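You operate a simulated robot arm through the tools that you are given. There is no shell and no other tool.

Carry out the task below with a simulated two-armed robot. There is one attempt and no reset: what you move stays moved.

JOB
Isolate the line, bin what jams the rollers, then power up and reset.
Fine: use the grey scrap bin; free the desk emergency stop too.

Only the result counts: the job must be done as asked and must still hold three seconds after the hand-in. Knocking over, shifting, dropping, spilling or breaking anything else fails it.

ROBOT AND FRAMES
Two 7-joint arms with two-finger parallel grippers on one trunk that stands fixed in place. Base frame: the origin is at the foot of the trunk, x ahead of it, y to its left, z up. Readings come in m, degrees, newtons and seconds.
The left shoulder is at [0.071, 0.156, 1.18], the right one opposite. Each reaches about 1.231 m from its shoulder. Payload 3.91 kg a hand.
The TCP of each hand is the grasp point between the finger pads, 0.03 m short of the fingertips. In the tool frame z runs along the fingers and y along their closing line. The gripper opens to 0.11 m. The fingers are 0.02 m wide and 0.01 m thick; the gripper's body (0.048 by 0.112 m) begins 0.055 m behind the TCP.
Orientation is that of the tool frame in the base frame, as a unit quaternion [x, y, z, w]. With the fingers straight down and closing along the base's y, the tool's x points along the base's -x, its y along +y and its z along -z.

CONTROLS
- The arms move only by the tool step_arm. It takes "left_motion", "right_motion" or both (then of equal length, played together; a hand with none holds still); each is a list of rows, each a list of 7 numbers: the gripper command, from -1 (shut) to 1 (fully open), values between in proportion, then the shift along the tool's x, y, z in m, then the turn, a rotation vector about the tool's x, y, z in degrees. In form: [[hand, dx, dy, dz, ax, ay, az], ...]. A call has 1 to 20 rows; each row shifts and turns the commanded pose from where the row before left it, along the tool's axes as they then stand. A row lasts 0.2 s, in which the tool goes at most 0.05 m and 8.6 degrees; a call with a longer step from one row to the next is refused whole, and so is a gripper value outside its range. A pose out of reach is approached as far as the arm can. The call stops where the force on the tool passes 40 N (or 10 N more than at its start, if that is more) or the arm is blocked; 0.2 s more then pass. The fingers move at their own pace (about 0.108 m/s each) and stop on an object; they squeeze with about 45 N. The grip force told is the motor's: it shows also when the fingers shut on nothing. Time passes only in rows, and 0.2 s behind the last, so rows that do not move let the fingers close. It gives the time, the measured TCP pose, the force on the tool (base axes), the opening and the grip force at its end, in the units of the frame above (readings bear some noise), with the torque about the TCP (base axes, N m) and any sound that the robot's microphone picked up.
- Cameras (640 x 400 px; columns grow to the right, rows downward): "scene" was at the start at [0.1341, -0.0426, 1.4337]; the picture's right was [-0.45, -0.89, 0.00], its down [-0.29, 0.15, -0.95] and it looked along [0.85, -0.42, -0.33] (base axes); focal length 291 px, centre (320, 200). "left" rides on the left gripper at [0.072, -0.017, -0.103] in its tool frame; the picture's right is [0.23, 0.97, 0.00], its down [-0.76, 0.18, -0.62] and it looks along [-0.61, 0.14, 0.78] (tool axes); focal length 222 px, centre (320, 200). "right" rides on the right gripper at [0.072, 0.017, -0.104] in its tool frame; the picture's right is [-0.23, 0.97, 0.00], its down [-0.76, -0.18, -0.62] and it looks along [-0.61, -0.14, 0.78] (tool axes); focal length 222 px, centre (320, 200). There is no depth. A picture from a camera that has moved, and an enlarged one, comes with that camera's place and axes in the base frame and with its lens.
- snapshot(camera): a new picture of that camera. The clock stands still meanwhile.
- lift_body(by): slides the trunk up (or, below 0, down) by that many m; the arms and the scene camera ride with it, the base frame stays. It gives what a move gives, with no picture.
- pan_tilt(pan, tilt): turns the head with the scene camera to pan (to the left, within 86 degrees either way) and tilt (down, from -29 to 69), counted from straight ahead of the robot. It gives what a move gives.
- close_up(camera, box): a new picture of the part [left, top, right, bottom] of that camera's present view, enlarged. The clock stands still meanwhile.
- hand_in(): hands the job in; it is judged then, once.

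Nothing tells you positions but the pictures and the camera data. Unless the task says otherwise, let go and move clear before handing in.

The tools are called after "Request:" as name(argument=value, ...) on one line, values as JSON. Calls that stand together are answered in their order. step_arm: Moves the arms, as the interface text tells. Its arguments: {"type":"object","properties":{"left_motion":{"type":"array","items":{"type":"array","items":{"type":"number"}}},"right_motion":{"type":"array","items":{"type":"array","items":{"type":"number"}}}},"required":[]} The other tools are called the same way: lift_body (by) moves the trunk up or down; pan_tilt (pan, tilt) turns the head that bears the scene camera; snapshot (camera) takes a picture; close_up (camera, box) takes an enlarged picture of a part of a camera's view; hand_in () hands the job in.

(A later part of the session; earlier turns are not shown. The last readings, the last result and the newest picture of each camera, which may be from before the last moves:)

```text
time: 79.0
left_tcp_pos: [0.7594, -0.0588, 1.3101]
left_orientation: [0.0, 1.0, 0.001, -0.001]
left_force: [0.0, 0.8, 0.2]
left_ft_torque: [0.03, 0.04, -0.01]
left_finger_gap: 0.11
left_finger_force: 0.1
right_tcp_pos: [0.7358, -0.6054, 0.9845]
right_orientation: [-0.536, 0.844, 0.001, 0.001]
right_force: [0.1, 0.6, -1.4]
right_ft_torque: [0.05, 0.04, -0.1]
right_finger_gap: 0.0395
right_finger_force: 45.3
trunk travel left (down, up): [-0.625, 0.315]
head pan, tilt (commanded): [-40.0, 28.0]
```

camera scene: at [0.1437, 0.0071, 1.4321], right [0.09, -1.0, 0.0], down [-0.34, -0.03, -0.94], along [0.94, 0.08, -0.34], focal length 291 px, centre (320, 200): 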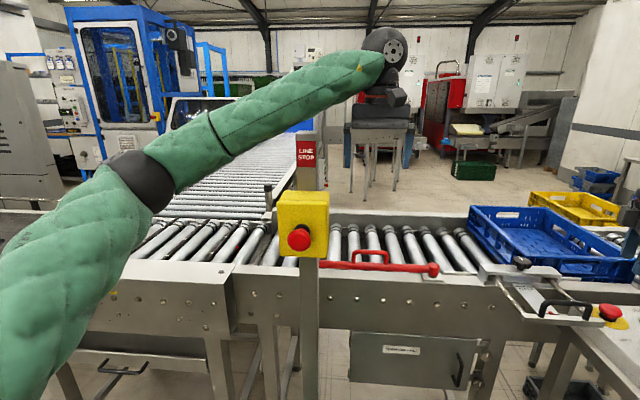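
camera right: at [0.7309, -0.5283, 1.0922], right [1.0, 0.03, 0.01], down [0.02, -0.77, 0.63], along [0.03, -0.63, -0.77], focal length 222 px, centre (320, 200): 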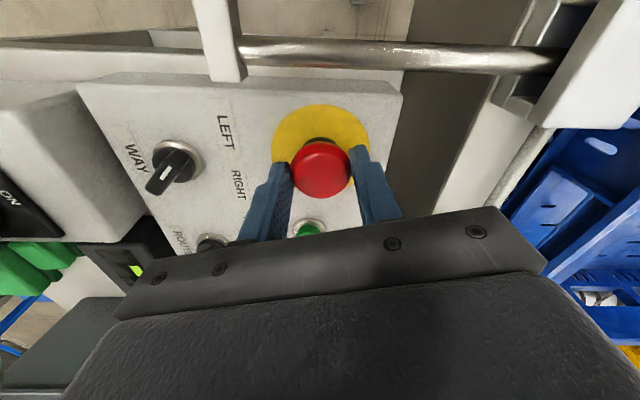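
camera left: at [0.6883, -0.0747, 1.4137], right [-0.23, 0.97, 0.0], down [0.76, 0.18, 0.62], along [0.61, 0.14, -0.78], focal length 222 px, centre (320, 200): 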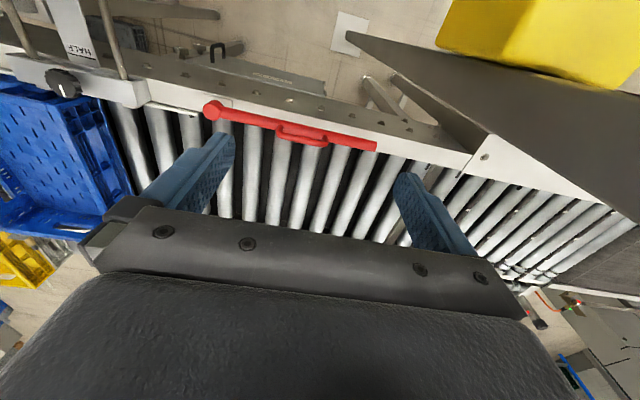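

This grip is well centred, with near-zero side force. Now the clockwise twist, in stages.

Request:
step_arm(right_motion=[[-1, 0, 0, 0, 0, 0, 6], [-1, 0, 0, 0, 0, 0, 6], [-1, 0, 0, 0, 0, 0, 6], [-1, 0, 0, 0, 0, 0, 6]])

Request:
step_arm(right_motion=[[-1, 0, 0, 0, 0, 0, 6], [-1, 0, 0, 0, 0, 0, 6], [-1, 0, 0, 0, 0, 0, 6], [-1, 0, 0, 0, 0, 0, 6]])

Request:
step_arm(right_motion=[[-1, 0, 0, 0, 0, 0, 6], [-1, 0, 0, 0, 0, 0, 6], [-1, 0, 0, 0, 0, 0, 6], [-1, 0, 0, 0, 0, 0, 6]])

Request:
close_up(camera="scene", box=[310, 190, 350, 220])

```text
time: 80.0
left_tcp_pos: [0.7592, -0.0594, 1.3111]
left_orientation: [-0.001, 1.0, -0.001, 0.0]
left_force: [-0.8, 0.3, 0.4]
left_ft_torque: [-0.02, 0.01, 0.01]
left_finger_gap: 0.1098
left_finger_force: 0.1
right_tcp_pos: [0.7365, -0.6059, 0.984]
right_orientation: [-0.349, 0.937, 0.001, 0.002]
right_force: [-9.2, 5.9, -1.5]
right_ft_torque: [0.03, 0.47, 0.44]
right_finger_gap: 0.0399
right_finger_force: 45.3
trunk travel left (down, up): [-0.625, 0.315]
head pan, tilt (commanded): [-40.0, 28.0]
```

```text
time: 81.0
left_tcp_pos: [0.7583, -0.0587, 1.3107]
left_orientation: [0.0, 1.0, -0.001, -0.002]
left_force: [0.0, 0.4, -0.3]
left_ft_torque: [0.03, -0.01, 0.02]
left_finger_gap: 0.1102
left_finger_force: 0.0
right_tcp_pos: [0.7354, -0.6049, 0.9849]
right_orientation: [-0.146, 0.989, 0.002, 0.001]
right_force: [-4.0, 6.6, -0.8]
right_ft_torque: [0.16, 0.2, 0.33]
right_finger_gap: 0.0393
right_finger_force: 44.3
trunk travel left (down, up): [-0.625, 0.315]
head pan, tilt (commanded): [-40.0, 28.0]
```

```text
time: 82.0
left_tcp_pos: [0.7585, -0.059, 1.3106]
left_orientation: [-0.001, 1.0, 0.0, -0.001]
left_force: [0.4, -0.4, -0.1]
left_ft_torque: [0.01, 0.02, 0.0]
left_finger_gap: 0.1101
left_finger_force: 0.2
right_tcp_pos: [0.7367, -0.6055, 0.9842]
right_orientation: [0.064, 0.998, 0.002, -0.001]
right_force: [0.6, 7.0, 1.1]
right_ft_torque: [0.25, 0.14, 0.36]
right_finger_gap: 0.0393
right_finger_force: 45.4
trunk travel left (down, up): [-0.625, 0.315]
head pan, tilt (commanded): [-40.0, 28.0]
```

```text
13.33 times, centred on (330, 205) of scene
camera zoom: at [0.1207, -0.0588, 1.4193], right [-0.64, -0.77, 0.0], down [-0.36, 0.3, -0.88], along [0.68, -0.57, -0.47], focal length 3884 px, centre (187, 133)
```

zoom: 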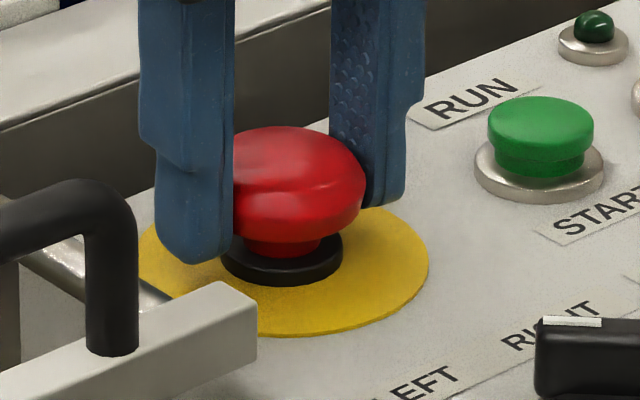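

The torque reads about 0.35–0.44 N m against the turn. I'll continue clockwise to the end of the range and read again.

Request:
step_arm(right_motion=[[-1, 0, 0, 0, 0, 0, 6], [-1, 0, 0, 0, 0, 0, 6], [-1, 0, 0, 0, 0, 0, 6], [-1, 0, 0, 0, 0, 0, 6]])

Request:
step_arm(right_motion=[[-1, 0, 0, 0, 0, 0, 6], [-1, 0, 0, 0, 0, 0, 6], [-1, 0, 0, 0, 0, 0, 6], [-1, 0, 0, 0, 0, 0, 6]])

Request:
step_arm(right_motion=[[-1, 0, 0, 0, 0, 0, 6], [-1, 0, 0, 0, 0, 0, 6], [-1, 0, 0, 0, 0, 0, 6], [-1, 0, 0, 0, 0, 0, 0]])

Request:
close_up(camera="scene", box=[310, 190, 350, 220])

```text
time: 83.0
left_tcp_pos: [0.7602, -0.0581, 1.3105]
left_orientation: [-0.001, 1.0, -0.001, -0.001]
left_force: [0.0, 0.1, 0.1]
left_ft_torque: [0.04, 0.0, 0.01]
left_finger_gap: 0.1101
left_finger_force: 0.2
right_tcp_pos: [0.7359, -0.6057, 0.9841]
right_orientation: [0.27, 0.963, 0.001, 0.001]
right_force: [5.6, 6.7, -2.0]
right_ft_torque: [0.13, -0.22, 0.35]
right_finger_gap: 0.0391
right_finger_force: 44.8
trunk travel left (down, up): [-0.625, 0.315]
head pan, tilt (commanded): [-40.0, 28.0]
```

```text
time: 84.0
left_tcp_pos: [0.7593, -0.0536, 1.3127]
left_orientation: [0.0, 1.0, -0.002, 0.0]
left_force: [0.2, 0.0, 0.8]
left_ft_torque: [-0.01, -0.01, 0.03]
left_finger_gap: 0.1099
left_finger_force: 0.1
right_tcp_pos: [0.7361, -0.6031, 0.9889]
right_orientation: [0.465, 0.886, 0.0, 0.002]
right_force: [15.8, 21.8, -6.9]
right_ft_torque: [0.63, -0.46, 0.47]
right_finger_gap: 0.0392
right_finger_force: 45.4
trunk travel left (down, up): [-0.625, 0.315]
head pan, tilt (commanded): [-40.0, 28.0]
```

```text
time: 85.0
left_tcp_pos: [0.7584, -0.0536, 1.3088]
left_orientation: [-0.001, 1.0, -0.003, -0.001]
left_force: [0.6, -1.1, -0.3]
left_ft_torque: [0.03, 0.01, -0.01]
left_finger_gap: 0.1099
left_finger_force: 0.1
right_tcp_pos: [0.7351, -0.6027, 0.9877]
right_orientation: [0.598, 0.801, 0.0, 0.003]
right_force: [3.4, 12.4, -9.9]
right_ft_torque: [0.63, -0.02, -0.21]
right_finger_gap: 0.0397
right_finger_force: 44.5
trunk travel left (down, up): [-0.625, 0.315]
head pan, tilt (commanded): [-40.0, 28.0]
stopped in row 4 (right hand): the force on the tool passed its limit at 40 N (the readings are from after the stop); the commanded pose is now the measured one
```

```text
13.33 times, centred on (330, 205) of scene
camera zoom: at [0.1204, -0.0534, 1.4184], right [-0.64, -0.77, 0.0], down [-0.36, 0.3, -0.88], along [0.68, -0.57, -0.47], focal length 3884 px, centre (187, 133)
```

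zoom: 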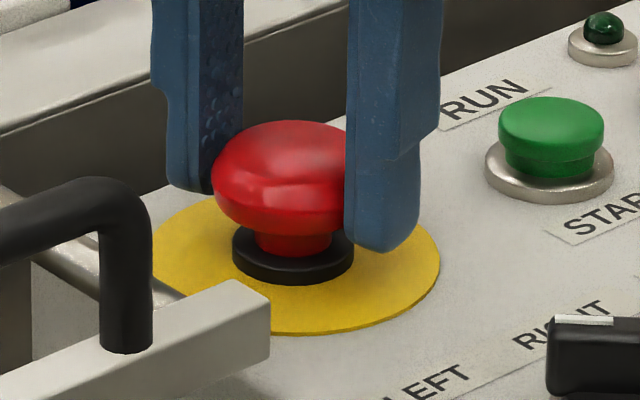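

Near −50° some other part of the arm starts to bind against the robot itself, so turning further that way isn't useful, and the head still hasn't risen. I'll release, go back to a comfortable angle, and do a clean, centred pull test.

Request:
step_arm(right_motion=[[0.15, 0, 0, 0, 0, 0, 0], [0.15, 0, 0, 0, 0, 0, 0], [0.15, 0, 0, -0.03, 0, 0, 0], [0.15, 0, 0, -0.03, 0, 0, 0], [0.15, 0, 0, 0, 0, 0, -8.3], [0.15, 0, 0, 0, 0, 0, -8.3], [0.15, 0, 0, 0, 0, 0, -8.3], [0.15, 0, 0, 0, 0, 0, -8.3], [0.15, 0, 0, 0, 0, 0, -8.3], [0.15, 0, 0, 0, 0, 0, -8.3], [0.15, 0, 0, 0, 0, 0, -8.3], [0.15, 0, 0, 0, 0, 0, -8.3], [0.15, 0, 0, 0, 0, 0, -7], [0.15, 0, 0, 0, 0, 0, 0]])

Request:
close_up(camera="scene", box=[310, 190, 350, 220])

Request:
close_up(camera="scene", box=[240, 160, 400, 260])

```text
time: 88.0
left_tcp_pos: [0.7595, -0.0593, 1.3109]
left_orientation: [-0.001, 1.0, 0.0, -0.001]
left_force: [0.4, -0.2, 0.0]
left_ft_torque: [-0.03, -0.03, -0.01]
left_finger_gap: 0.1098
left_finger_force: 0.1
right_tcp_pos: [0.7352, -0.6075, 1.045]
right_orientation: [0.0, 1.0, 0.001, 0.001]
right_force: [-0.2, -0.6, -0.6]
right_ft_torque: [0.02, -0.01, 0.02]
right_finger_gap: 0.0632
right_finger_force: 0.1
trunk travel left (down, up): [-0.625, 0.315]
head pan, tilt (commanded): [-40.0, 28.0]
```

```text
13.33 times, centred on (330, 205) of scene
camera zoom: at [0.1207, -0.0595, 1.4193], right [-0.64, -0.77, 0.0], down [-0.36, 0.3, -0.88], along [0.68, -0.57, -0.47], focal length 3884 px, centre (187, 133)
```

zoom: 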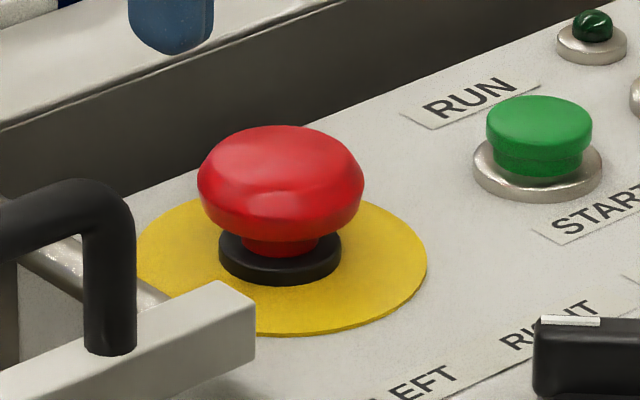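

```text
4.00 times, centred on (320, 210) of scene
camera zoom: at [0.1207, -0.0595, 1.4193], right [-0.64, -0.77, 0.0], down [-0.36, 0.3, -0.88], along [0.68, -0.57, -0.47], focal length 1165 px, centre (320, 160)
```

zoom: 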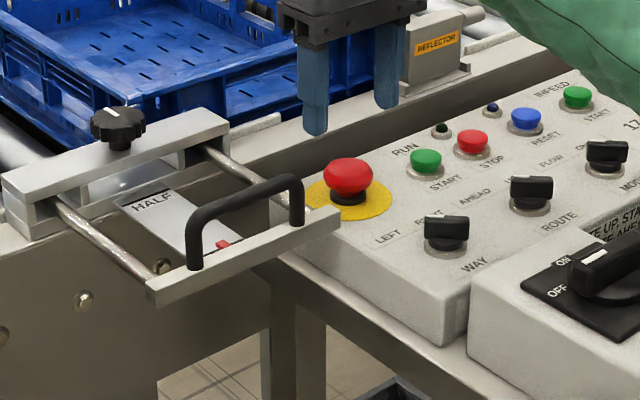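

The head sits unchanged and nothing around it has moved. I'll now do the clean pull test at 0° yaw, reading force at every millimetre.

Request:
step_arm(right_motion=[[0.15, -0.0005, 0.001, 0.03, 0, 0, 0], [0.15, 0, 0, 0.025, 0, 0, 0], [0.15, 0, 0, 0.006, 0, 0, 0], [0.15, 0, 0, 0, 0, 0, 0], [-0.25, 0, 0, 0, 0, 0, 0], [-1, 0, 0, 0, 0, 0, 0], [-1, 0, 0, 0, 0, 0, 0], [-1, 0, 0, 0, 0, 0, 0]])

Request:
step_arm(right_motion=[[-1, 0, 0, -0.001, 0, 0, 0], [-1, 0, 0, 0, 0, 0, 0]])

Request:
step_arm(right_motion=[[-1, 0, 0, -0.001, 0, 0, 0], [-1, 0, 0, 0, 0, 0, 0]])

Request:
step_arm(right_motion=[[-1, 0, 0, -0.001, 0, 0, 0], [-1, 0, 0, 0, 0, 0, 0]])

Request:
close_up(camera="scene", box=[310, 190, 350, 220])

```text
time: 89.8
left_tcp_pos: [0.759, -0.0584, 1.3108]
left_orientation: [-0.001, 1.0, -0.001, -0.001]
left_force: [1.7, 0.5, 0.0]
left_ft_torque: [0.02, 0.02, 0.0]
left_finger_gap: 0.1103
left_finger_force: 0.1
right_tcp_pos: [0.7359, -0.6051, 0.984]
right_orientation: [-0.001, 1.0, 0.001, 0.0]
right_force: [-3.9, 10.9, -4.0]
right_ft_torque: [0.32, 0.06, 0.05]
right_finger_gap: 0.0397
right_finger_force: 44.9
trunk travel left (down, up): [-0.625, 0.315]
head pan, tilt (commanded): [-40.0, 28.0]
```

```text
time: 90.4
left_tcp_pos: [0.7604, -0.0581, 1.3101]
left_orientation: [-0.001, 1.0, -0.001, -0.001]
left_force: [-0.4, -0.4, 0.1]
left_ft_torque: [0.0, 0.03, -0.01]
left_finger_gap: 0.1103
left_finger_force: 0.0
right_tcp_pos: [0.736, -0.6053, 0.9859]
right_orientation: [-0.001, 1.0, 0.001, 0.001]
right_force: [-6.6, 17.0, -11.3]
right_ft_torque: [0.36, 0.03, -0.01]
right_finger_gap: 0.0398
right_finger_force: 45.3
trunk travel left (down, up): [-0.625, 0.315]
head pan, tilt (commanded): [-40.0, 28.0]
```

```text
time: 91.0
left_tcp_pos: [0.76, -0.0579, 1.3111]
left_orientation: [-0.001, 1.0, -0.001, -0.002]
left_force: [-0.7, 0.4, 0.7]
left_ft_torque: [-0.03, 0.0, 0.0]
left_finger_gap: 0.11
left_finger_force: 0.1
right_tcp_pos: [0.7365, -0.6057, 0.9878]
right_orientation: [-0.001, 1.0, 0.001, 0.0]
right_force: [-9.4, 19.0, -7.7]
right_ft_torque: [0.47, 1.14, 0.08]
right_finger_gap: 0.0395
right_finger_force: 45.0
trunk travel left (down, up): [-0.625, 0.315]
head pan, tilt (commanded): [-40.0, 28.0]
```

```text
time: 91.6
left_tcp_pos: [0.7603, -0.0587, 1.3114]
left_orientation: [-0.001, 1.0, -0.001, 0.0]
left_force: [-0.7, 0.4, -0.4]
left_ft_torque: [0.0, -0.04, 0.01]
left_finger_gap: 0.11
left_finger_force: 0.1
right_tcp_pos: [0.7374, -0.6046, 0.9885]
right_orientation: [-0.001, 1.0, -0.001, 0.002]
right_force: [-7.5, 18.3, -5.2]
right_ft_torque: [0.44, 0.53, 0.0]
right_finger_gap: 0.0396
right_finger_force: 45.2
trunk travel left (down, up): [-0.625, 0.315]
head pan, tilt (commanded): [-40.0, 28.0]
```

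```text
13.33 times, centred on (330, 205) of scene
camera zoom: at [0.1204, -0.058, 1.4194], right [-0.64, -0.77, 0.0], down [-0.36, 0.3, -0.88], along [0.68, -0.57, -0.47], focal length 3884 px, centre (187, 133)
```

zoom: 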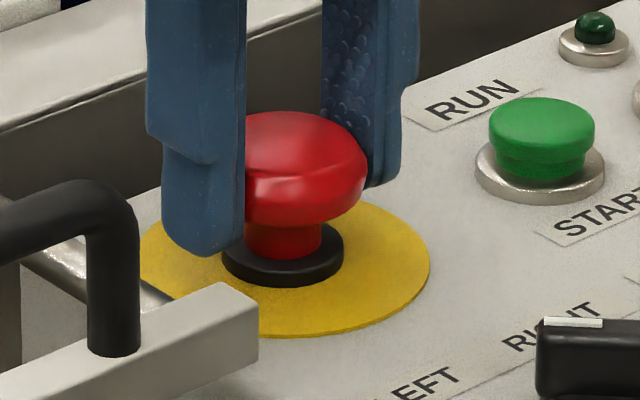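

The head is rising with the pull and more of its red stem is showing, so it is a pull-to-free type. I'll keep pulling gently.

Request:
step_arm(right_motion=[[-1, 0, 0, -0.001, 0, 0, 0], [-1, 0, 0, -0.001, 0, 0, 0], [-1, 0, 0, 0, 0, 0, 0]])

Request:
step_arm(right_motion=[[-1, 0, 0, -0.001, 0, 0, 0], [-1, 0, 0, -0.001, 0, 0, 0], [-1, 0, 0, 0, 0, 0, 0]])

Request:
close_up(camera="scene", box=[310, 190, 350, 220])

```text
time: 92.4
left_tcp_pos: [0.7593, -0.0582, 1.3102]
left_orientation: [-0.001, 1.0, -0.001, -0.001]
left_force: [-0.2, -0.1, 0.0]
left_ft_torque: [0.01, -0.01, -0.02]
left_finger_gap: 0.1102
left_finger_force: 0.1
right_tcp_pos: [0.7382, -0.6051, 0.9897]
right_orientation: [0.0, 1.0, 0.0, 0.002]
right_force: [-1.9, 15.2, -0.8]
right_ft_torque: [0.29, -0.1, -0.02]
right_finger_gap: 0.0397
right_finger_force: 44.4
trunk travel left (down, up): [-0.625, 0.315]
head pan, tilt (commanded): [-40.0, 28.0]
```

```text
time: 93.2
left_tcp_pos: [0.7595, -0.0572, 1.3117]
left_orientation: [-0.001, 1.0, -0.001, -0.001]
left_force: [-0.2, 0.4, 0.0]
left_ft_torque: [0.02, 0.02, 0.0]
left_finger_gap: 0.1101
left_finger_force: 0.0
right_tcp_pos: [0.7363, -0.6062, 0.9926]
right_orientation: [-0.001, 1.0, 0.0, 0.001]
right_force: [1.8, 13.5, 2.9]
right_ft_torque: [0.32, 0.17, -0.01]
right_finger_gap: 0.0395
right_finger_force: 44.7
trunk travel left (down, up): [-0.625, 0.315]
head pan, tilt (commanded): [-40.0, 28.0]
```

```text
13.33 times, centred on (330, 205) of scene
camera zoom: at [0.1207, -0.0579, 1.4194], right [-0.64, -0.77, 0.0], down [-0.36, 0.3, -0.88], along [0.68, -0.57, -0.47], focal length 3884 px, centre (187, 133)
```

zoom: 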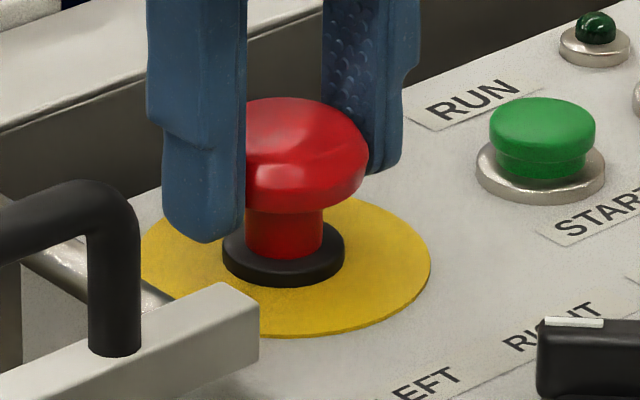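

The head has risen about 8 mm and now pushes up by itself, so it is past its catch. I'll pull a bit further, then let go and look.

Request:
step_arm(right_motion=[[-1, 0, 0, -0.001, 0, 0, 0], [-1, 0, 0, -0.001, 0, 0, 0], [-1, 0, 0, 0, 0, 0, 0]])

Request:
step_arm(right_motion=[[-1, 0, 0, -0.001, 0, 0, 0], [-1, 0, 0, 0, 0, 0, 0]])

Request:
step_arm(right_motion=[[0.15, 0, 0, 0, 0, 0, 0], [0.15, 0, 0, 0, 0, 0, 0], [0.15, 0, 0, 0, 0, 0, 0]])

Request:
close_up(camera="scene", box=[310, 190, 350, 220])

```text
time: 94.0
left_tcp_pos: [0.7597, -0.0583, 1.3115]
left_orientation: [0.001, 1.0, -0.001, -0.001]
left_force: [0.0, -0.4, 0.7]
left_ft_torque: [-0.02, 0.01, 0.0]
left_finger_gap: 0.11
left_finger_force: 0.1
right_tcp_pos: [0.7359, -0.605, 0.9948]
right_orientation: [0.001, 1.0, 0.0, 0.001]
right_force: [2.8, 11.4, 7.3]
right_ft_torque: [0.26, 0.1, -0.02]
right_finger_gap: 0.0396
right_finger_force: 44.9
trunk travel left (down, up): [-0.625, 0.315]
head pan, tilt (commanded): [-40.0, 28.0]
```

```text
time: 94.6
left_tcp_pos: [0.7592, -0.0577, 1.3099]
left_orientation: [0.0, 1.0, 0.0, -0.001]
left_force: [-0.2, 0.7, -0.4]
left_ft_torque: [0.0, -0.02, -0.02]
left_finger_gap: 0.11
left_finger_force: 0.0
right_tcp_pos: [0.7371, -0.6049, 0.9963]
right_orientation: [0.0, 1.0, 0.0, 0.001]
right_force: [1.9, 10.5, 9.2]
right_ft_torque: [0.29, -0.13, -0.02]
right_finger_gap: 0.0398
right_finger_force: 44.7
trunk travel left (down, up): [-0.625, 0.315]
head pan, tilt (commanded): [-40.0, 28.0]
```

```text
time: 95.4
left_tcp_pos: [0.7593, -0.0586, 1.3106]
left_orientation: [-0.001, 1.0, 0.0, 0.0]
left_force: [0.7, -0.4, 0.0]
left_ft_torque: [-0.02, 0.01, -0.01]
left_finger_gap: 0.11
left_finger_force: 0.1
right_tcp_pos: [0.7369, -0.6077, 0.9944]
right_orientation: [0.0, 1.0, 0.001, 0.001]
right_force: [-0.8, 0.1, 0.0]
right_ft_torque: [-0.02, 0.0, -0.01]
right_finger_gap: 0.0634
right_finger_force: 0.1
trunk travel left (down, up): [-0.625, 0.315]
head pan, tilt (commanded): [-40.0, 28.0]
```

```text
13.33 times, centred on (330, 205) of scene
camera zoom: at [0.1208, -0.0599, 1.4192], right [-0.64, -0.77, 0.0], down [-0.36, 0.3, -0.88], along [0.68, -0.57, -0.47], focal length 3884 px, centre (187, 133)
```

zoom: 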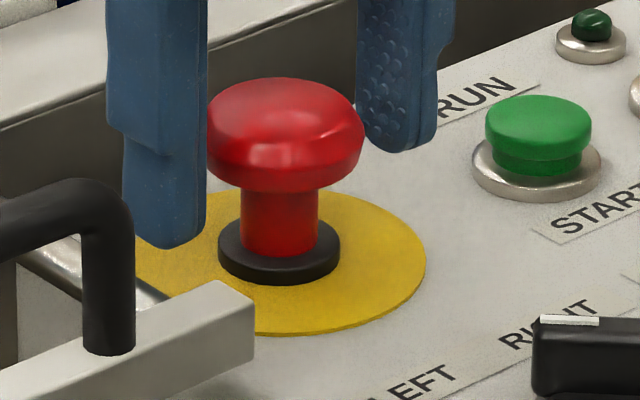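

The emergency stop has popped up and stands free. I'll rise straight up, go back over the isolator, and turn the hand to match the handle at OFF.

Request:
step_arm(right_motion=[[0.15, 0, 0, -0.02, 0, 0, 0], [0.15, 0, 0, -0.045, 0, 0, 0], [0.15, 0, 0, -0.048, 0, 0, 0], [0.15, 0, 0, -0.048, 0, 0, 0], [-0.1, 0.0405, -0.0033, 0, 0, 0, 0], [-0.1, 0.0405, -0.0033, 0, 0, 0, 0], [-0.1, 0.0405, -0.0033, 0, 0, 0, 0], [-0.1, 0.0405, -0.0033, 0, 0, 0, 0], [-0.1, 0.0405, -0.0033, 0, 0, 0, 0], [-0.1, 0.0405, -0.0033, 0, 0, 0, 0], [-0.1, 0, 0, 0, 0, 0, 0]])

Request:
step_arm(right_motion=[[-0.1, 0, 0, 0, 0, 0, -8.2], [-0.1, 0, 0, 0, 0, 0, -8.2], [-0.1, 0, 0, 0, 0, 0, -8.2], [-0.1, 0, 0, 0, 0, 0, -8.2], [-0.1, 0, 0, 0, 0, 0, -8.2], [-0.1, 0, 0, 0, 0, 0, -8.2], [-0.1, 0, 0, 0, 0, 0, -8.2], [-0.1, 0, 0, 0, 0, 0, -8.2], [-0.1, 0, 0, 0, 0, 0, -8.2], [-0.1, 0, 0, 0, 0, 0, -8.2], [-0.1, 0, 0, 0, 0, 0, -8], [-0.1, 0, 0, 0, 0, 0, 0]])

Request:
snapshot(camera="right")

Request:
snapshot(camera="scene")

```text
time: 97.8
left_tcp_pos: [0.761, -0.0604, 1.3092]
left_orientation: [0.0, 1.0, 0.0, -0.002]
left_force: [0.6, -1.3, -0.2]
left_ft_torque: [0.0, 0.01, 0.0]
left_finger_gap: 0.11
left_finger_force: 0.0
right_tcp_pos: [0.4966, -0.6273, 1.1528]
right_orientation: [0.001, 1.0, 0.002, 0.0]
right_force: [-0.2, -0.5, -0.7]
right_ft_torque: [0.02, 0.04, -0.01]
right_finger_gap: 0.0498
right_finger_force: 0.2
trunk travel left (down, up): [-0.625, 0.315]
head pan, tilt (commanded): [-40.0, 28.0]
```

```text
time: 100.4
left_tcp_pos: [0.7599, -0.0583, 1.3119]
left_orientation: [0.0, 1.0, 0.001, -0.001]
left_force: [-0.5, -0.1, -0.8]
left_ft_torque: [0.01, 0.04, 0.02]
left_finger_gap: 0.1098
left_finger_force: 0.1
right_tcp_pos: [0.4927, -0.6264, 1.1549]
right_orientation: [0.707, -0.707, 0.0, -0.001]
right_force: [-0.5, 0.5, 0.3]
right_ft_torque: [0.02, 0.0, 0.01]
right_finger_gap: 0.0492
right_finger_force: 0.0
trunk travel left (down, up): [-0.625, 0.315]
head pan, tilt (commanded): [-40.0, 28.0]
```

```text
taken
camera right: at [0.4753, -0.7003, 1.2573], right [-0.97, 0.23, 0.0], down [0.17, 0.76, 0.62], along [0.14, 0.61, -0.78], focal length 222 px, centre (320, 200)
```

right: 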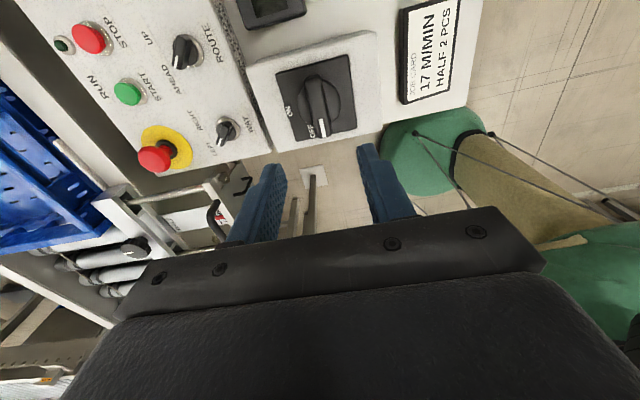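

```text
taken
camera scene: at [0.1205, -0.0595, 1.4193], right [-0.64, -0.77, 0.0], down [-0.36, 0.3, -0.88], along [0.68, -0.57, -0.47], focal length 291 px, centre (320, 200)
```

scene: 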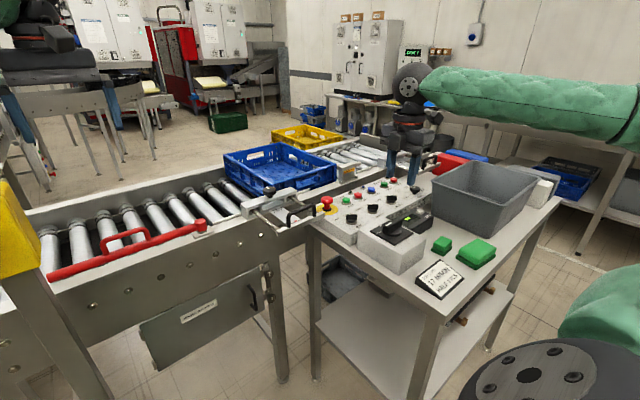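

The knob is still at OFF and the hand is lined up over it. I'll descend around the handle, close, and check the grip.

Request:
step_arm(right_motion=[[-0.1, 0.0005, -0.001, 0.045, 0, 0, 0], [-0.1, 0, 0, 0.045, 0, 0, 0], [-0.1, 0, 0, 0.03, 0, 0, 0], [-0.1, 0, 0, 0.0145, 0, 0, 0], [-0.1, 0, 0, 0, 0, 0, 0], [-1, 0, 0, 0, 0, 0, 0], [-1, 0, 0, 0, 0, 0, 0], [-1, 0, 0, 0, 0, 0, 0]])

Request:
close_up(camera="right", box=[200, 60, 440, 230])

```text
time: 102.2
left_tcp_pos: [0.7591, -0.0584, 1.3105]
left_orientation: [-0.001, 1.0, 0.0, -0.001]
left_force: [-0.5, -0.4, 0.1]
left_ft_torque: [0.01, -0.01, 0.0]
left_finger_gap: 0.11
left_finger_force: 0.0
right_tcp_pos: [0.4955, -0.6275, 1.0181]
right_orientation: [0.708, -0.706, 0.0, -0.001]
right_force: [0.0, 1.0, -2.0]
right_ft_torque: [-0.55, 0.15, -0.01]
right_finger_gap: 0.0189
right_finger_force: 45.8
trunk travel left (down, up): [-0.625, 0.315]
head pan, tilt (commanded): [-40.0, 28.0]
```

```text
2.35 times, centred on (320, 145) of right
camera zoom: at [0.4771, -0.7011, 1.1222], right [-0.97, 0.23, 0.0], down [0.18, 0.76, 0.62], along [0.14, 0.61, -0.78], focal length 523 px, centre (320, 329)
```

zoom: 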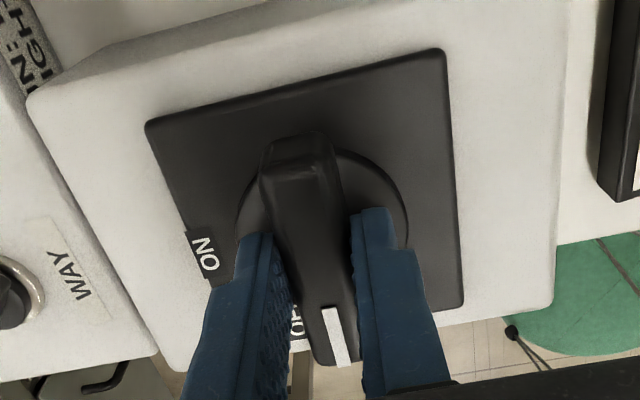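

The handle is firmly held with no side load. Now I'll turn it clockwise a quarter turn back to ON.

Request:
step_arm(right_motion=[[-1, 0, 0, 0, 0, 0, 6], [-1, 0, 0, 0, 0, 0, 7.5], [-1, 0, 0, 0, 0, 0, 7.5], [-1, 0, 0, 0, 0, 0, 7.5], [-1, 0, 0, 0, 0, 0, 7.5], [-1, 0, 0, 0, 0, 0, 7.5], [-1, 0, 0, 0, 0, 0, 7.5]])

Request:
step_arm(right_motion=[[-1, 0, 0, 0, 0, 0, 7.5], [-1, 0, 0, 0, 0, 0, 7.5], [-1, 0, 0, 0, 0, 0, 7.5], [-1, 0, 0, 0, 0, 0, 7.5], [-1, 0, 0, 0, 0, 0, 7.5], [-1, 0, 0, 0, 0, 0, 1.5], [-1, 0, 0, 0, 0, 0, 0]])

Request:
close_up(camera="scene", box=[300, 160, 460, 270])

Request:
close_up(camera="right", box=[200, 60, 440, 230])

```text
time: 103.8
left_tcp_pos: [0.7597, -0.0593, 1.3112]
left_orientation: [0.0, 1.0, 0.0, 0.001]
left_force: [-1.3, 0.6, 0.5]
left_ft_torque: [-0.04, -0.02, 0.01]
left_finger_gap: 0.11
left_finger_force: 0.0
right_tcp_pos: [0.4924, -0.627, 1.0198]
right_orientation: [-0.334, 0.943, 0.001, 0.001]
right_force: [-16.9, 13.8, -20.9]
right_ft_torque: [0.38, -0.22, 0.07]
right_finger_gap: 0.0192
right_finger_force: 44.5
trunk travel left (down, up): [-0.625, 0.315]
head pan, tilt (commanded): [-40.0, 28.0]
```

```text
time: 104.4
left_tcp_pos: [0.7595, -0.0602, 1.3115]
left_orientation: [0.0, 1.0, -0.002, -0.001]
left_force: [-0.4, 0.5, -0.1]
left_ft_torque: [-0.01, 0.01, -0.01]
left_finger_gap: 0.1097
left_finger_force: 0.0
right_tcp_pos: [0.4932, -0.6253, 1.0199]
right_orientation: [-0.231, 0.973, 0.001, -0.001]
right_force: [-9.4, 2.5, -4.1]
right_ft_torque: [0.01, -0.55, -0.04]
right_finger_gap: 0.0188
right_finger_force: 45.1
trunk travel left (down, up): [-0.625, 0.315]
head pan, tilt (commanded): [-40.0, 28.0]
stopped in row 2 (right hand): the force on the tool passed its limit at 41 N (the readings are from after the stop); the commanded pose is now the measured one
```

```text
3.64 times, centred on (380, 215) of scene
camera zoom: at [0.12, -0.0599, 1.4198], right [-0.64, -0.77, 0.0], down [-0.36, 0.3, -0.88], along [0.68, -0.57, -0.47], focal length 1059 px, centre (102, 146)
```

zoom: 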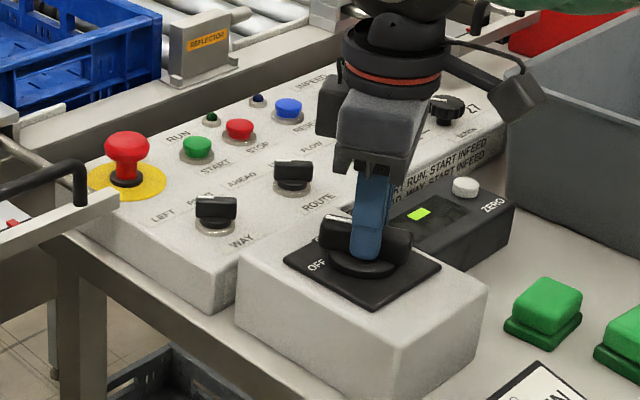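

```text
2.35 times, centred on (320, 145) of right
camera zoom: at [0.42, -0.645, 1.1225], right [-0.23, 0.97, 0.0], down [0.76, 0.18, 0.62], along [0.6, 0.15, -0.78], focal length 523 px, centre (320, 329)
```

zoom: 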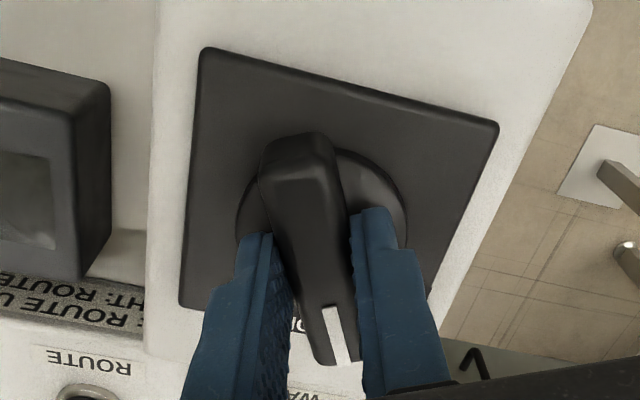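

The handle is within 27° of ON; the stop came from a small sideways load. I'll continue the rest of the turn gently.

Request:
step_arm(right_motion=[[-1, 0.0005, 0, 0, 0, 0, 5], [-1, 0, 0, 0, 0, 0, 5.5], [-1, 0, 0, 0, 0, 0, 5.5]])

Request:
step_arm(right_motion=[[-1, 0, 0, 0, 0, 0, 5.5], [-1, 0, 0, 0, 0, 0, 5.2], [-1, 0, 0, 0, 0, 0, 0]])

Request:
close_up(camera="scene", box=[300, 160, 460, 270])

Request:
close_up(camera="right", box=[200, 60, 440, 230])

```text
time: 105.2
left_tcp_pos: [0.7578, -0.0581, 1.311]
left_orientation: [-0.001, 1.0, -0.001, 0.0]
left_force: [0.4, 1.2, -0.8]
left_ft_torque: [0.0, 0.02, 0.05]
left_finger_gap: 0.11
left_finger_force: 0.1
right_tcp_pos: [0.4925, -0.6256, 1.0196]
right_orientation: [-0.093, 0.996, 0.001, 0.0]
right_force: [-12.6, 8.9, -8.4]
right_ft_torque: [0.08, -0.98, -0.1]
right_finger_gap: 0.0189
right_finger_force: 44.4
trunk travel left (down, up): [-0.625, 0.315]
head pan, tilt (commanded): [-40.0, 28.0]
```

```text
time: 106.0
left_tcp_pos: [0.7596, -0.0582, 1.3107]
left_orientation: [-0.001, 1.0, -0.001, 0.0]
left_force: [0.4, 0.1, -0.8]
left_ft_torque: [0.01, 0.0, -0.01]
left_finger_gap: 0.11
left_finger_force: 0.1
right_tcp_pos: [0.4942, -0.6255, 1.0205]
right_orientation: [0.001, 1.0, 0.001, -0.001]
right_force: [-12.6, 18.8, -13.5]
right_ft_torque: [0.17, -0.53, 0.06]
right_finger_gap: 0.0189
right_finger_force: 45.3
trunk travel left (down, up): [-0.625, 0.315]
head pan, tilt (commanded): [-40.0, 28.0]
```

```text
3.64 times, centred on (380, 215) of scene
camera zoom: at [0.1199, -0.0584, 1.4193], right [-0.64, -0.77, 0.0], down [-0.36, 0.3, -0.88], along [0.68, -0.57, -0.47], focal length 1059 px, centre (102, 146)
```

zoom: 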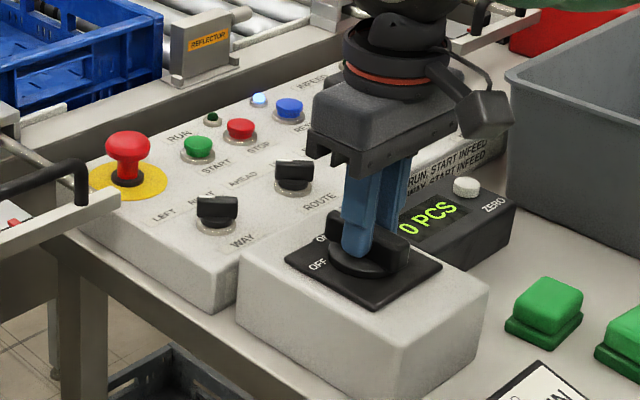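

```text
2.35 times, centred on (320, 145) of right
camera zoom: at [0.4196, -0.6095, 1.1226], right [0.23, 0.97, 0.0], down [0.76, -0.18, 0.62], along [0.61, -0.14, -0.78], focal length 523 px, centre (320, 329)
```

zoom: 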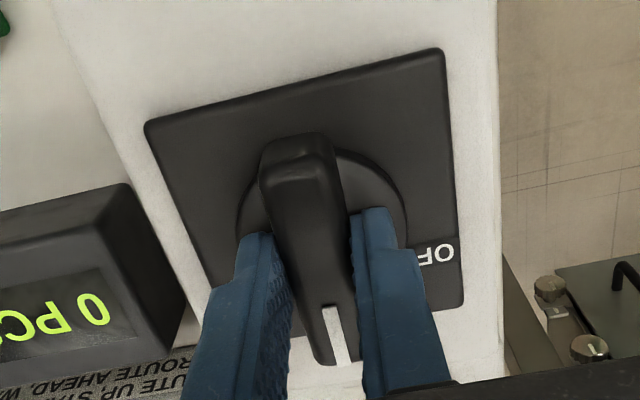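

Power is back: the handle points to ON, the counter shows 0 PCS and the blue reset lamp is lit. I'll let go and rise, then move over the blue RESET button.

Request:
step_arm(right_motion=[[-0.1, 0, 0, 0, 0, 0, 0], [-0.1, 0, 0, 0, 0, 0, 0], [-0.1, 0, 0, -0.02, 0, 0, 0], [-0.1, 0, 0, -0.04, 0, 0, 0], [-0.1, 0, 0, -0.04, 0, 0, 0], [-0.1, 0, 0, -0.035, 0, 0, 0]])

Request:
close_up(camera="right", box=[200, 20, 440, 190])

Request:
close_up(camera="scene", box=[300, 160, 460, 270])

```text
time: 107.4
left_tcp_pos: [0.7599, -0.0595, 1.3113]
left_orientation: [-0.001, 1.0, 0.0, -0.001]
left_force: [1.0, 0.7, 0.1]
left_ft_torque: [0.0, -0.01, -0.02]
left_finger_gap: 0.1098
left_finger_force: 0.1
right_tcp_pos: [0.4934, -0.6267, 1.1531]
right_orientation: [0.002, 1.0, 0.001, -0.001]
right_force: [-0.7, -0.8, 0.4]
right_ft_torque: [-0.01, 0.03, -0.01]
right_finger_gap: 0.0496
right_finger_force: 0.3
trunk travel left (down, up): [-0.625, 0.315]
head pan, tilt (commanded): [-40.0, 28.0]
```

```text
2.35 times, centred on (320, 105) of right
camera zoom: at [0.4204, -0.6102, 1.2571], right [0.23, 0.97, 0.0], down [0.76, -0.18, 0.62], along [0.61, -0.14, -0.78], focal length 523 px, centre (320, 424)
```

zoom: 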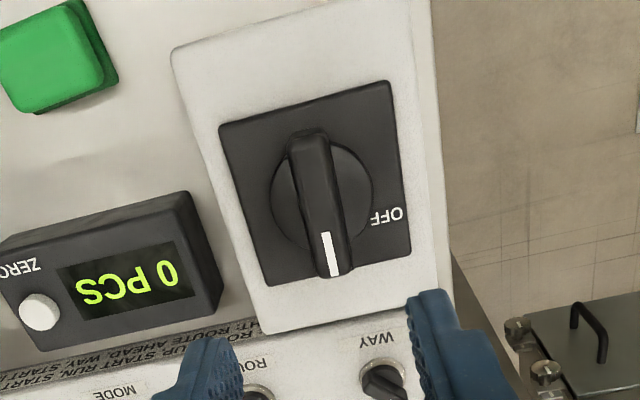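

```text
3.64 times, centred on (380, 215) of scene
camera zoom: at [0.1202, -0.0591, 1.4193], right [-0.64, -0.77, 0.0], down [-0.36, 0.3, -0.88], along [0.68, -0.57, -0.47], focal length 1059 px, centre (102, 146)
```

zoom: 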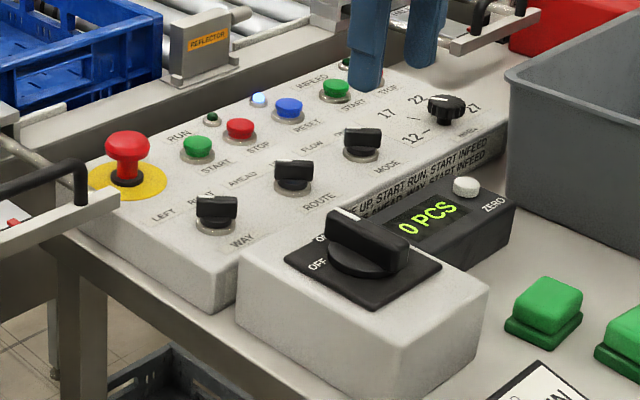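

The isolator reads ON and is untouched. Now I'll move with closed fingers above the blue RESET button at about (0.7226, -0.8057).

Request:
step_arm(right_motion=[[-1, -0.0327, -0.0256, 0, 0, 0, 0], [-1, -0.0327, -0.0256, 0, 0, 0, 0], [-1, -0.0327, -0.0256, 0, 0, 0, 0], [-1, -0.0327, -0.0256, 0.007, 0, 0, 0], [-1, -0.0327, -0.0256, 0.014, 0, 0, 0], [-1, -0.0327, -0.0256, 0.014, 0, 0, 0], [-1, -0.0327, -0.0256, 0.014, 0, 0, 0], [-1, 0, 0, 0, 0, 0, 0]])

Request:
snapshot(camera="right")

Request:
close_up(camera="scene", box=[320, 140, 440, 230])

```text
time: 109.2
left_tcp_pos: [0.7581, -0.0589, 1.3131]
left_orientation: [-0.001, 1.0, -0.001, 0.0]
left_force: [-0.4, 0.5, -0.2]
left_ft_torque: [-0.01, -0.05, -0.05]
left_finger_gap: 0.1101
left_finger_force: 0.0
right_tcp_pos: [0.7218, -0.804, 1.1048]
right_orientation: [-0.001, 1.0, 0.001, 0.001]
right_force: [-0.8, -0.2, -0.5]
right_ft_torque: [-0.02, 0.02, -0.01]
right_finger_gap: 0.0
right_finger_force: 37.9
trunk travel left (down, up): [-0.625, 0.315]
head pan, tilt (commanded): [-40.0, 28.0]
```

```text
taken
camera right: at [0.6487, -0.7903, 1.2085], right [0.23, 0.97, 0.0], down [0.76, -0.18, 0.62], along [0.61, -0.14, -0.78], focal length 222 px, centre (320, 200)
```

right: 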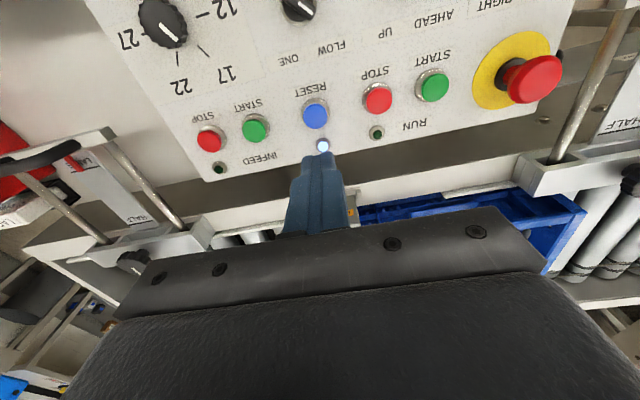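

```text
4.44 times, centred on (380, 185) of scene
camera zoom: at [0.1188, -0.0595, 1.4195], right [-0.64, -0.77, 0.0], down [-0.36, 0.3, -0.88], along [0.68, -0.57, -0.47], focal length 1295 px, centre (53, 267)
```

zoom: 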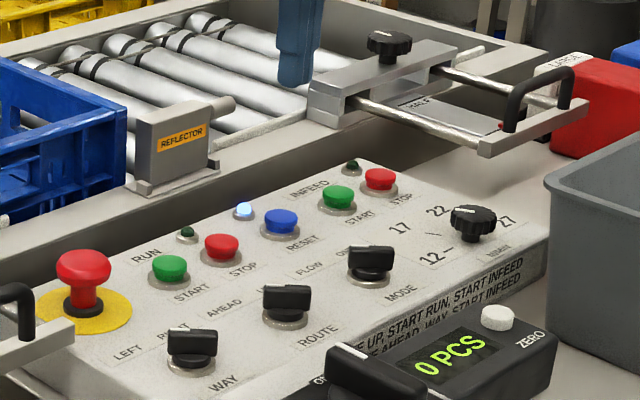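

The fingertips are nearly above the blue button. I'll nudge 2–3 mm, descend to just above it, and look again.

Request:
step_arm(right_motion=[[-1, -0.001, -0.0025, 0.03, 0, 0, 0], [-1, 0, 0, 0.03, 0, 0, 0], [-1, 0, 0, 0.025, 0, 0, 0], [-1, 0, 0, 0, 0, 0, 0]])

Request:
close_up(camera="right", box=[220, 80, 420, 220])

Request:
close_up(camera="scene", box=[350, 165, 400, 205])

```text
time: 110.2
left_tcp_pos: [0.7581, -0.0593, 1.3105]
left_orientation: [-0.001, 1.0, -0.001, -0.001]
left_force: [0.0, 0.3, 0.5]
left_ft_torque: [0.02, -0.02, 0.0]
left_finger_gap: 0.1101
left_finger_force: 0.1
right_tcp_pos: [0.7229, -0.8089, 1.0198]
right_orientation: [0.0, 1.0, 0.002, 0.0]
right_force: [-0.1, -0.4, -0.6]
right_ft_torque: [-0.02, 0.0, -0.04]
right_finger_gap: 0.0003
right_finger_force: 37.8
trunk travel left (down, up): [-0.625, 0.315]
head pan, tilt (commanded): [-40.0, 28.0]
```

```text
2.86 times, centred on (320, 150) of right
camera zoom: at [0.6496, -0.7931, 1.1223], right [0.23, 0.97, 0.0], down [0.76, -0.18, 0.62], along [0.61, -0.14, -0.78], focal length 635 px, centre (320, 343)
```

zoom: 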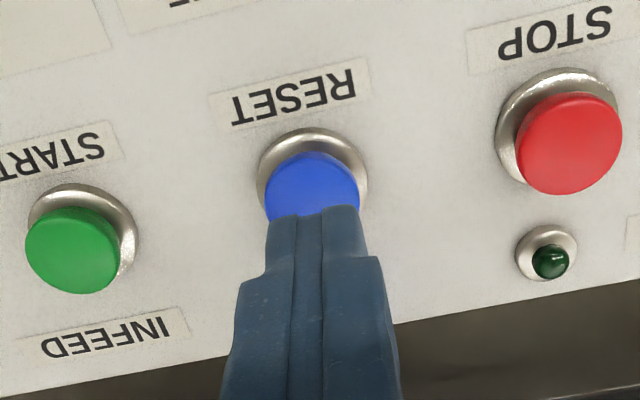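

```text
10.00 times, centred on (375, 185) of scene
camera zoom: at [0.1202, -0.0594, 1.4193], right [-0.64, -0.77, 0.0], down [-0.36, 0.3, -0.88], along [0.68, -0.57, -0.47], focal length 2913 px, centre (-230, 350)
```

zoom: 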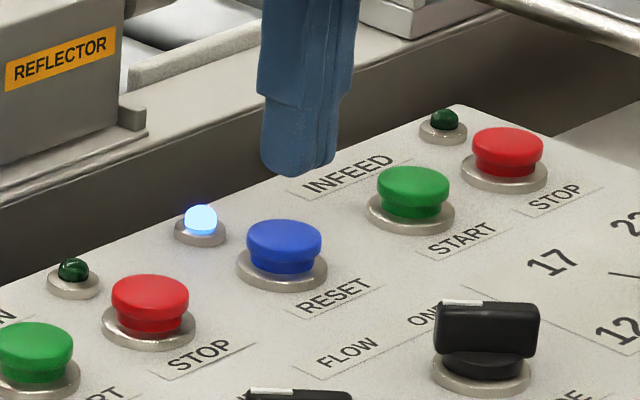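

The fingertips line up with the RESET button to within about 2 mm, and the blue lamp is lit. I'll press down slowly and watch the force.

Request:
step_arm(right_motion=[[-1, 0, 0, 0.01, 0, 0, 0], [-1, 0, 0, 0.01, 0, 0, 0], [-1, 0, 0, 0.003, 0, 0, 0], [-1, 0, 0, 0, 0, 0, 0]])

Request:
step_arm(right_motion=[[-1, 0, 0, 0.002, 0, 0, 0], [-1, 0, 0, 0.002, 0, 0, 0], [-1, 0, 0, 0, 0, 0, 0]])

Request:
close_up(camera="scene", box=[350, 165, 400, 205])

```text
time: 111.2
left_tcp_pos: [0.7597, -0.0586, 1.3105]
left_orientation: [-0.002, 1.0, 0.0, -0.001]
left_force: [-0.5, -0.7, 0.5]
left_ft_torque: [0.03, -0.03, -0.01]
left_finger_gap: 0.1101
left_finger_force: 0.0
right_tcp_pos: [0.7235, -0.8085, 0.996]
right_orientation: [0.0, 1.0, 0.002, -0.001]
right_force: [0.0, -1.0, 0.3]
right_ft_torque: [0.0, 0.0, 0.02]
right_finger_gap: 0.0
right_finger_force: 38.5
trunk travel left (down, up): [-0.625, 0.315]
head pan, tilt (commanded): [-40.0, 28.0]
```

```text
time: 112.0
left_tcp_pos: [0.7594, -0.058, 1.3103]
left_orientation: [0.0, 1.0, 0.0, -0.001]
left_force: [0.1, -0.3, -0.1]
left_ft_torque: [-0.03, -0.04, -0.01]
left_finger_gap: 0.1098
left_finger_force: 0.1
right_tcp_pos: [0.7231, -0.8078, 0.9924]
right_orientation: [0.001, 1.0, 0.002, -0.001]
right_force: [-0.7, -0.2, -0.9]
right_ft_torque: [-0.03, -0.01, -0.01]
right_finger_gap: 0.0
right_finger_force: 37.4
trunk travel left (down, up): [-0.625, 0.315]
head pan, tilt (commanded): [-40.0, 28.0]
```

```text
10.00 times, centred on (375, 185) of scene
camera zoom: at [0.1207, -0.0595, 1.4192], right [-0.64, -0.77, 0.0], down [-0.36, 0.3, -0.88], along [0.68, -0.57, -0.47], focal length 2913 px, centre (-230, 350)
```

zoom: 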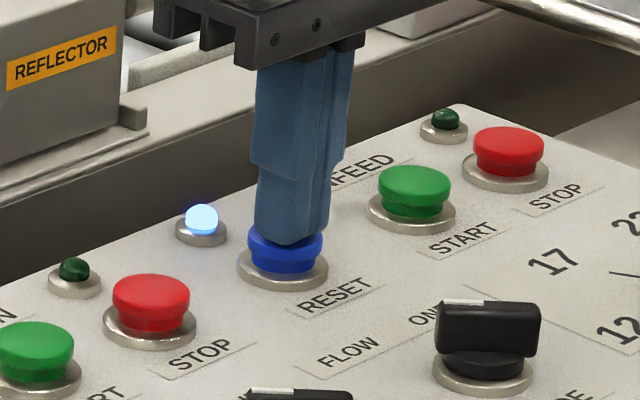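

The tips are right at the cap with no contact force yet. I'll press a few millimetres more.

Request:
step_arm(right_motion=[[-1, 0, 0, 0.002, 0, 0, 0], [-1, 0, 0, 0.002, 0, 0, 0], [-1, 0, 0, 0, 0, 0, 0]])

Request:
close_up(camera="scene", box=[350, 165, 400, 205])

```text
time: 112.8
left_tcp_pos: [0.7595, -0.0588, 1.3109]
left_orientation: [-0.002, 1.0, -0.001, -0.001]
left_force: [0.7, -0.8, 0.7]
left_ft_torque: [-0.03, 0.01, 0.0]
left_finger_gap: 0.1099
left_finger_force: 0.1
right_tcp_pos: [0.7217, -0.8086, 0.9891]
right_orientation: [0.001, 1.0, 0.002, 0.0]
right_force: [0.8, -0.7, 2.5]
right_ft_torque: [-0.05, -0.04, -0.02]
right_finger_gap: 0.0
right_finger_force: 37.5
trunk travel left (down, up): [-0.625, 0.315]
head pan, tilt (commanded): [-40.0, 28.0]
heard: click
```

```text
10.00 times, centred on (375, 185) of scene
camera zoom: at [0.1205, -0.0594, 1.4193], right [-0.64, -0.77, 0.0], down [-0.36, 0.3, -0.88], along [0.68, -0.57, -0.47], focal length 2913 px, centre (-230, 350)
```

zoom: 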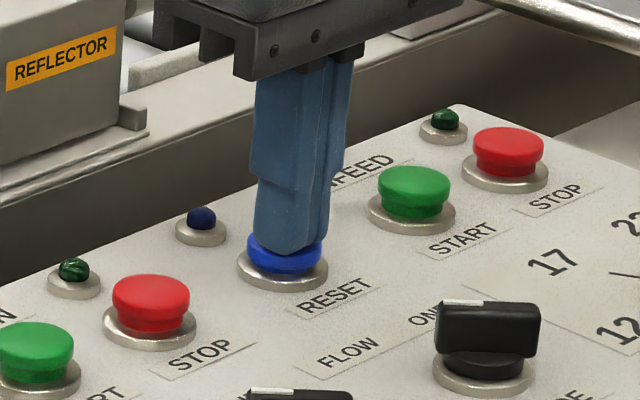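

A click sounded and the blue lamp went out, so the reset took. I'll lift off the button and move clear.

Request:
step_arm(right_motion=[[-1, 0, 0, -0.01, 0, 0, 0], [-1, 0, 0, -0.03, 0, 0, 0], [-1, 0, 0, -0.045, 0, 0, 0], [-1, 0, 0, -0.045, 0, 0, 0], [-1, 0, 0, -0.045, 0, 0, 0], [-1, 0, 0, -0.045, 0, 0, 0], [-1, 0, 0, 0, 0, 0, 0]])

Request:
snapshot(camera="right")

Request:
snapshot(camera="scene")

Request:
close_up(camera="scene", box=[300, 150, 460, 260])

```text
time: 114.4
left_tcp_pos: [0.7603, -0.0593, 1.3094]
left_orientation: [0.0, 1.0, 0.0, 0.0]
left_force: [-0.6, -0.1, 0.4]
left_ft_torque: [0.03, 0.04, 0.02]
left_finger_gap: 0.1101
left_finger_force: 0.0
right_tcp_pos: [0.7231, -0.8089, 1.2086]
right_orientation: [0.001, 1.0, 0.002, 0.0]
right_force: [0.0, 0.2, -0.5]
right_ft_torque: [0.01, 0.03, 0.01]
right_finger_gap: 0.0
right_finger_force: 37.9
trunk travel left (down, up): [-0.625, 0.315]
head pan, tilt (commanded): [-40.0, 28.0]
```

```text
taken
camera right: at [0.6501, -0.7938, 1.3113], right [0.23, 0.97, 0.0], down [0.76, -0.18, 0.62], along [0.61, -0.14, -0.78], focal length 222 px, centre (320, 200)
```

right: 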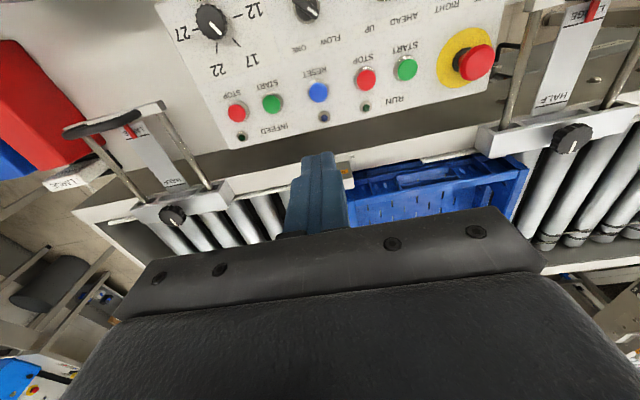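

```text
taken
camera scene: at [0.1212, -0.0603, 1.4191], right [-0.64, -0.77, 0.0], down [-0.36, 0.3, -0.88], along [0.68, -0.57, -0.47], focal length 291 px, centre (320, 200)
```

scene: 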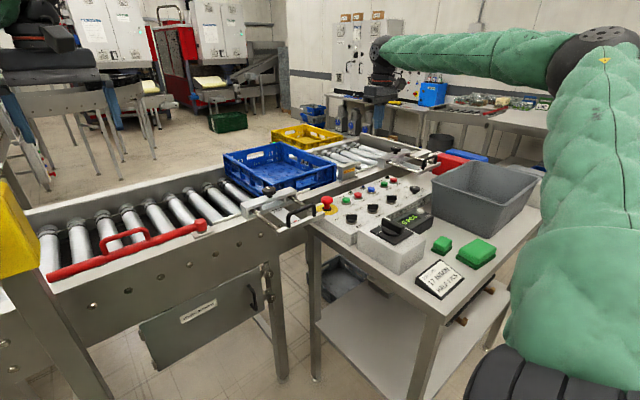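

```text
3.64 times, centred on (380, 205) of scene
camera zoom: at [0.1212, -0.0603, 1.4191], right [-0.64, -0.77, 0.0], down [-0.36, 0.3, -0.88], along [0.68, -0.57, -0.47], focal length 1059 px, centre (102, 182)
```

zoom: 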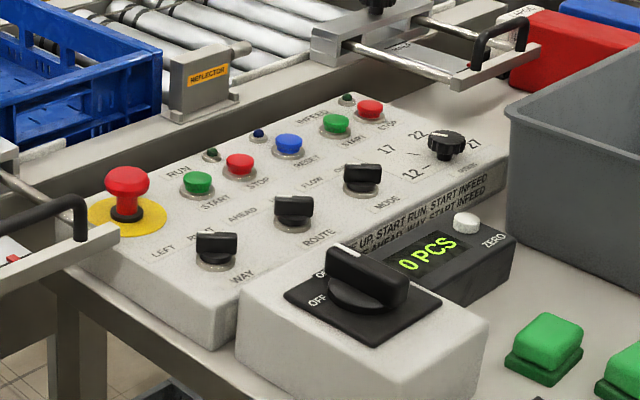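

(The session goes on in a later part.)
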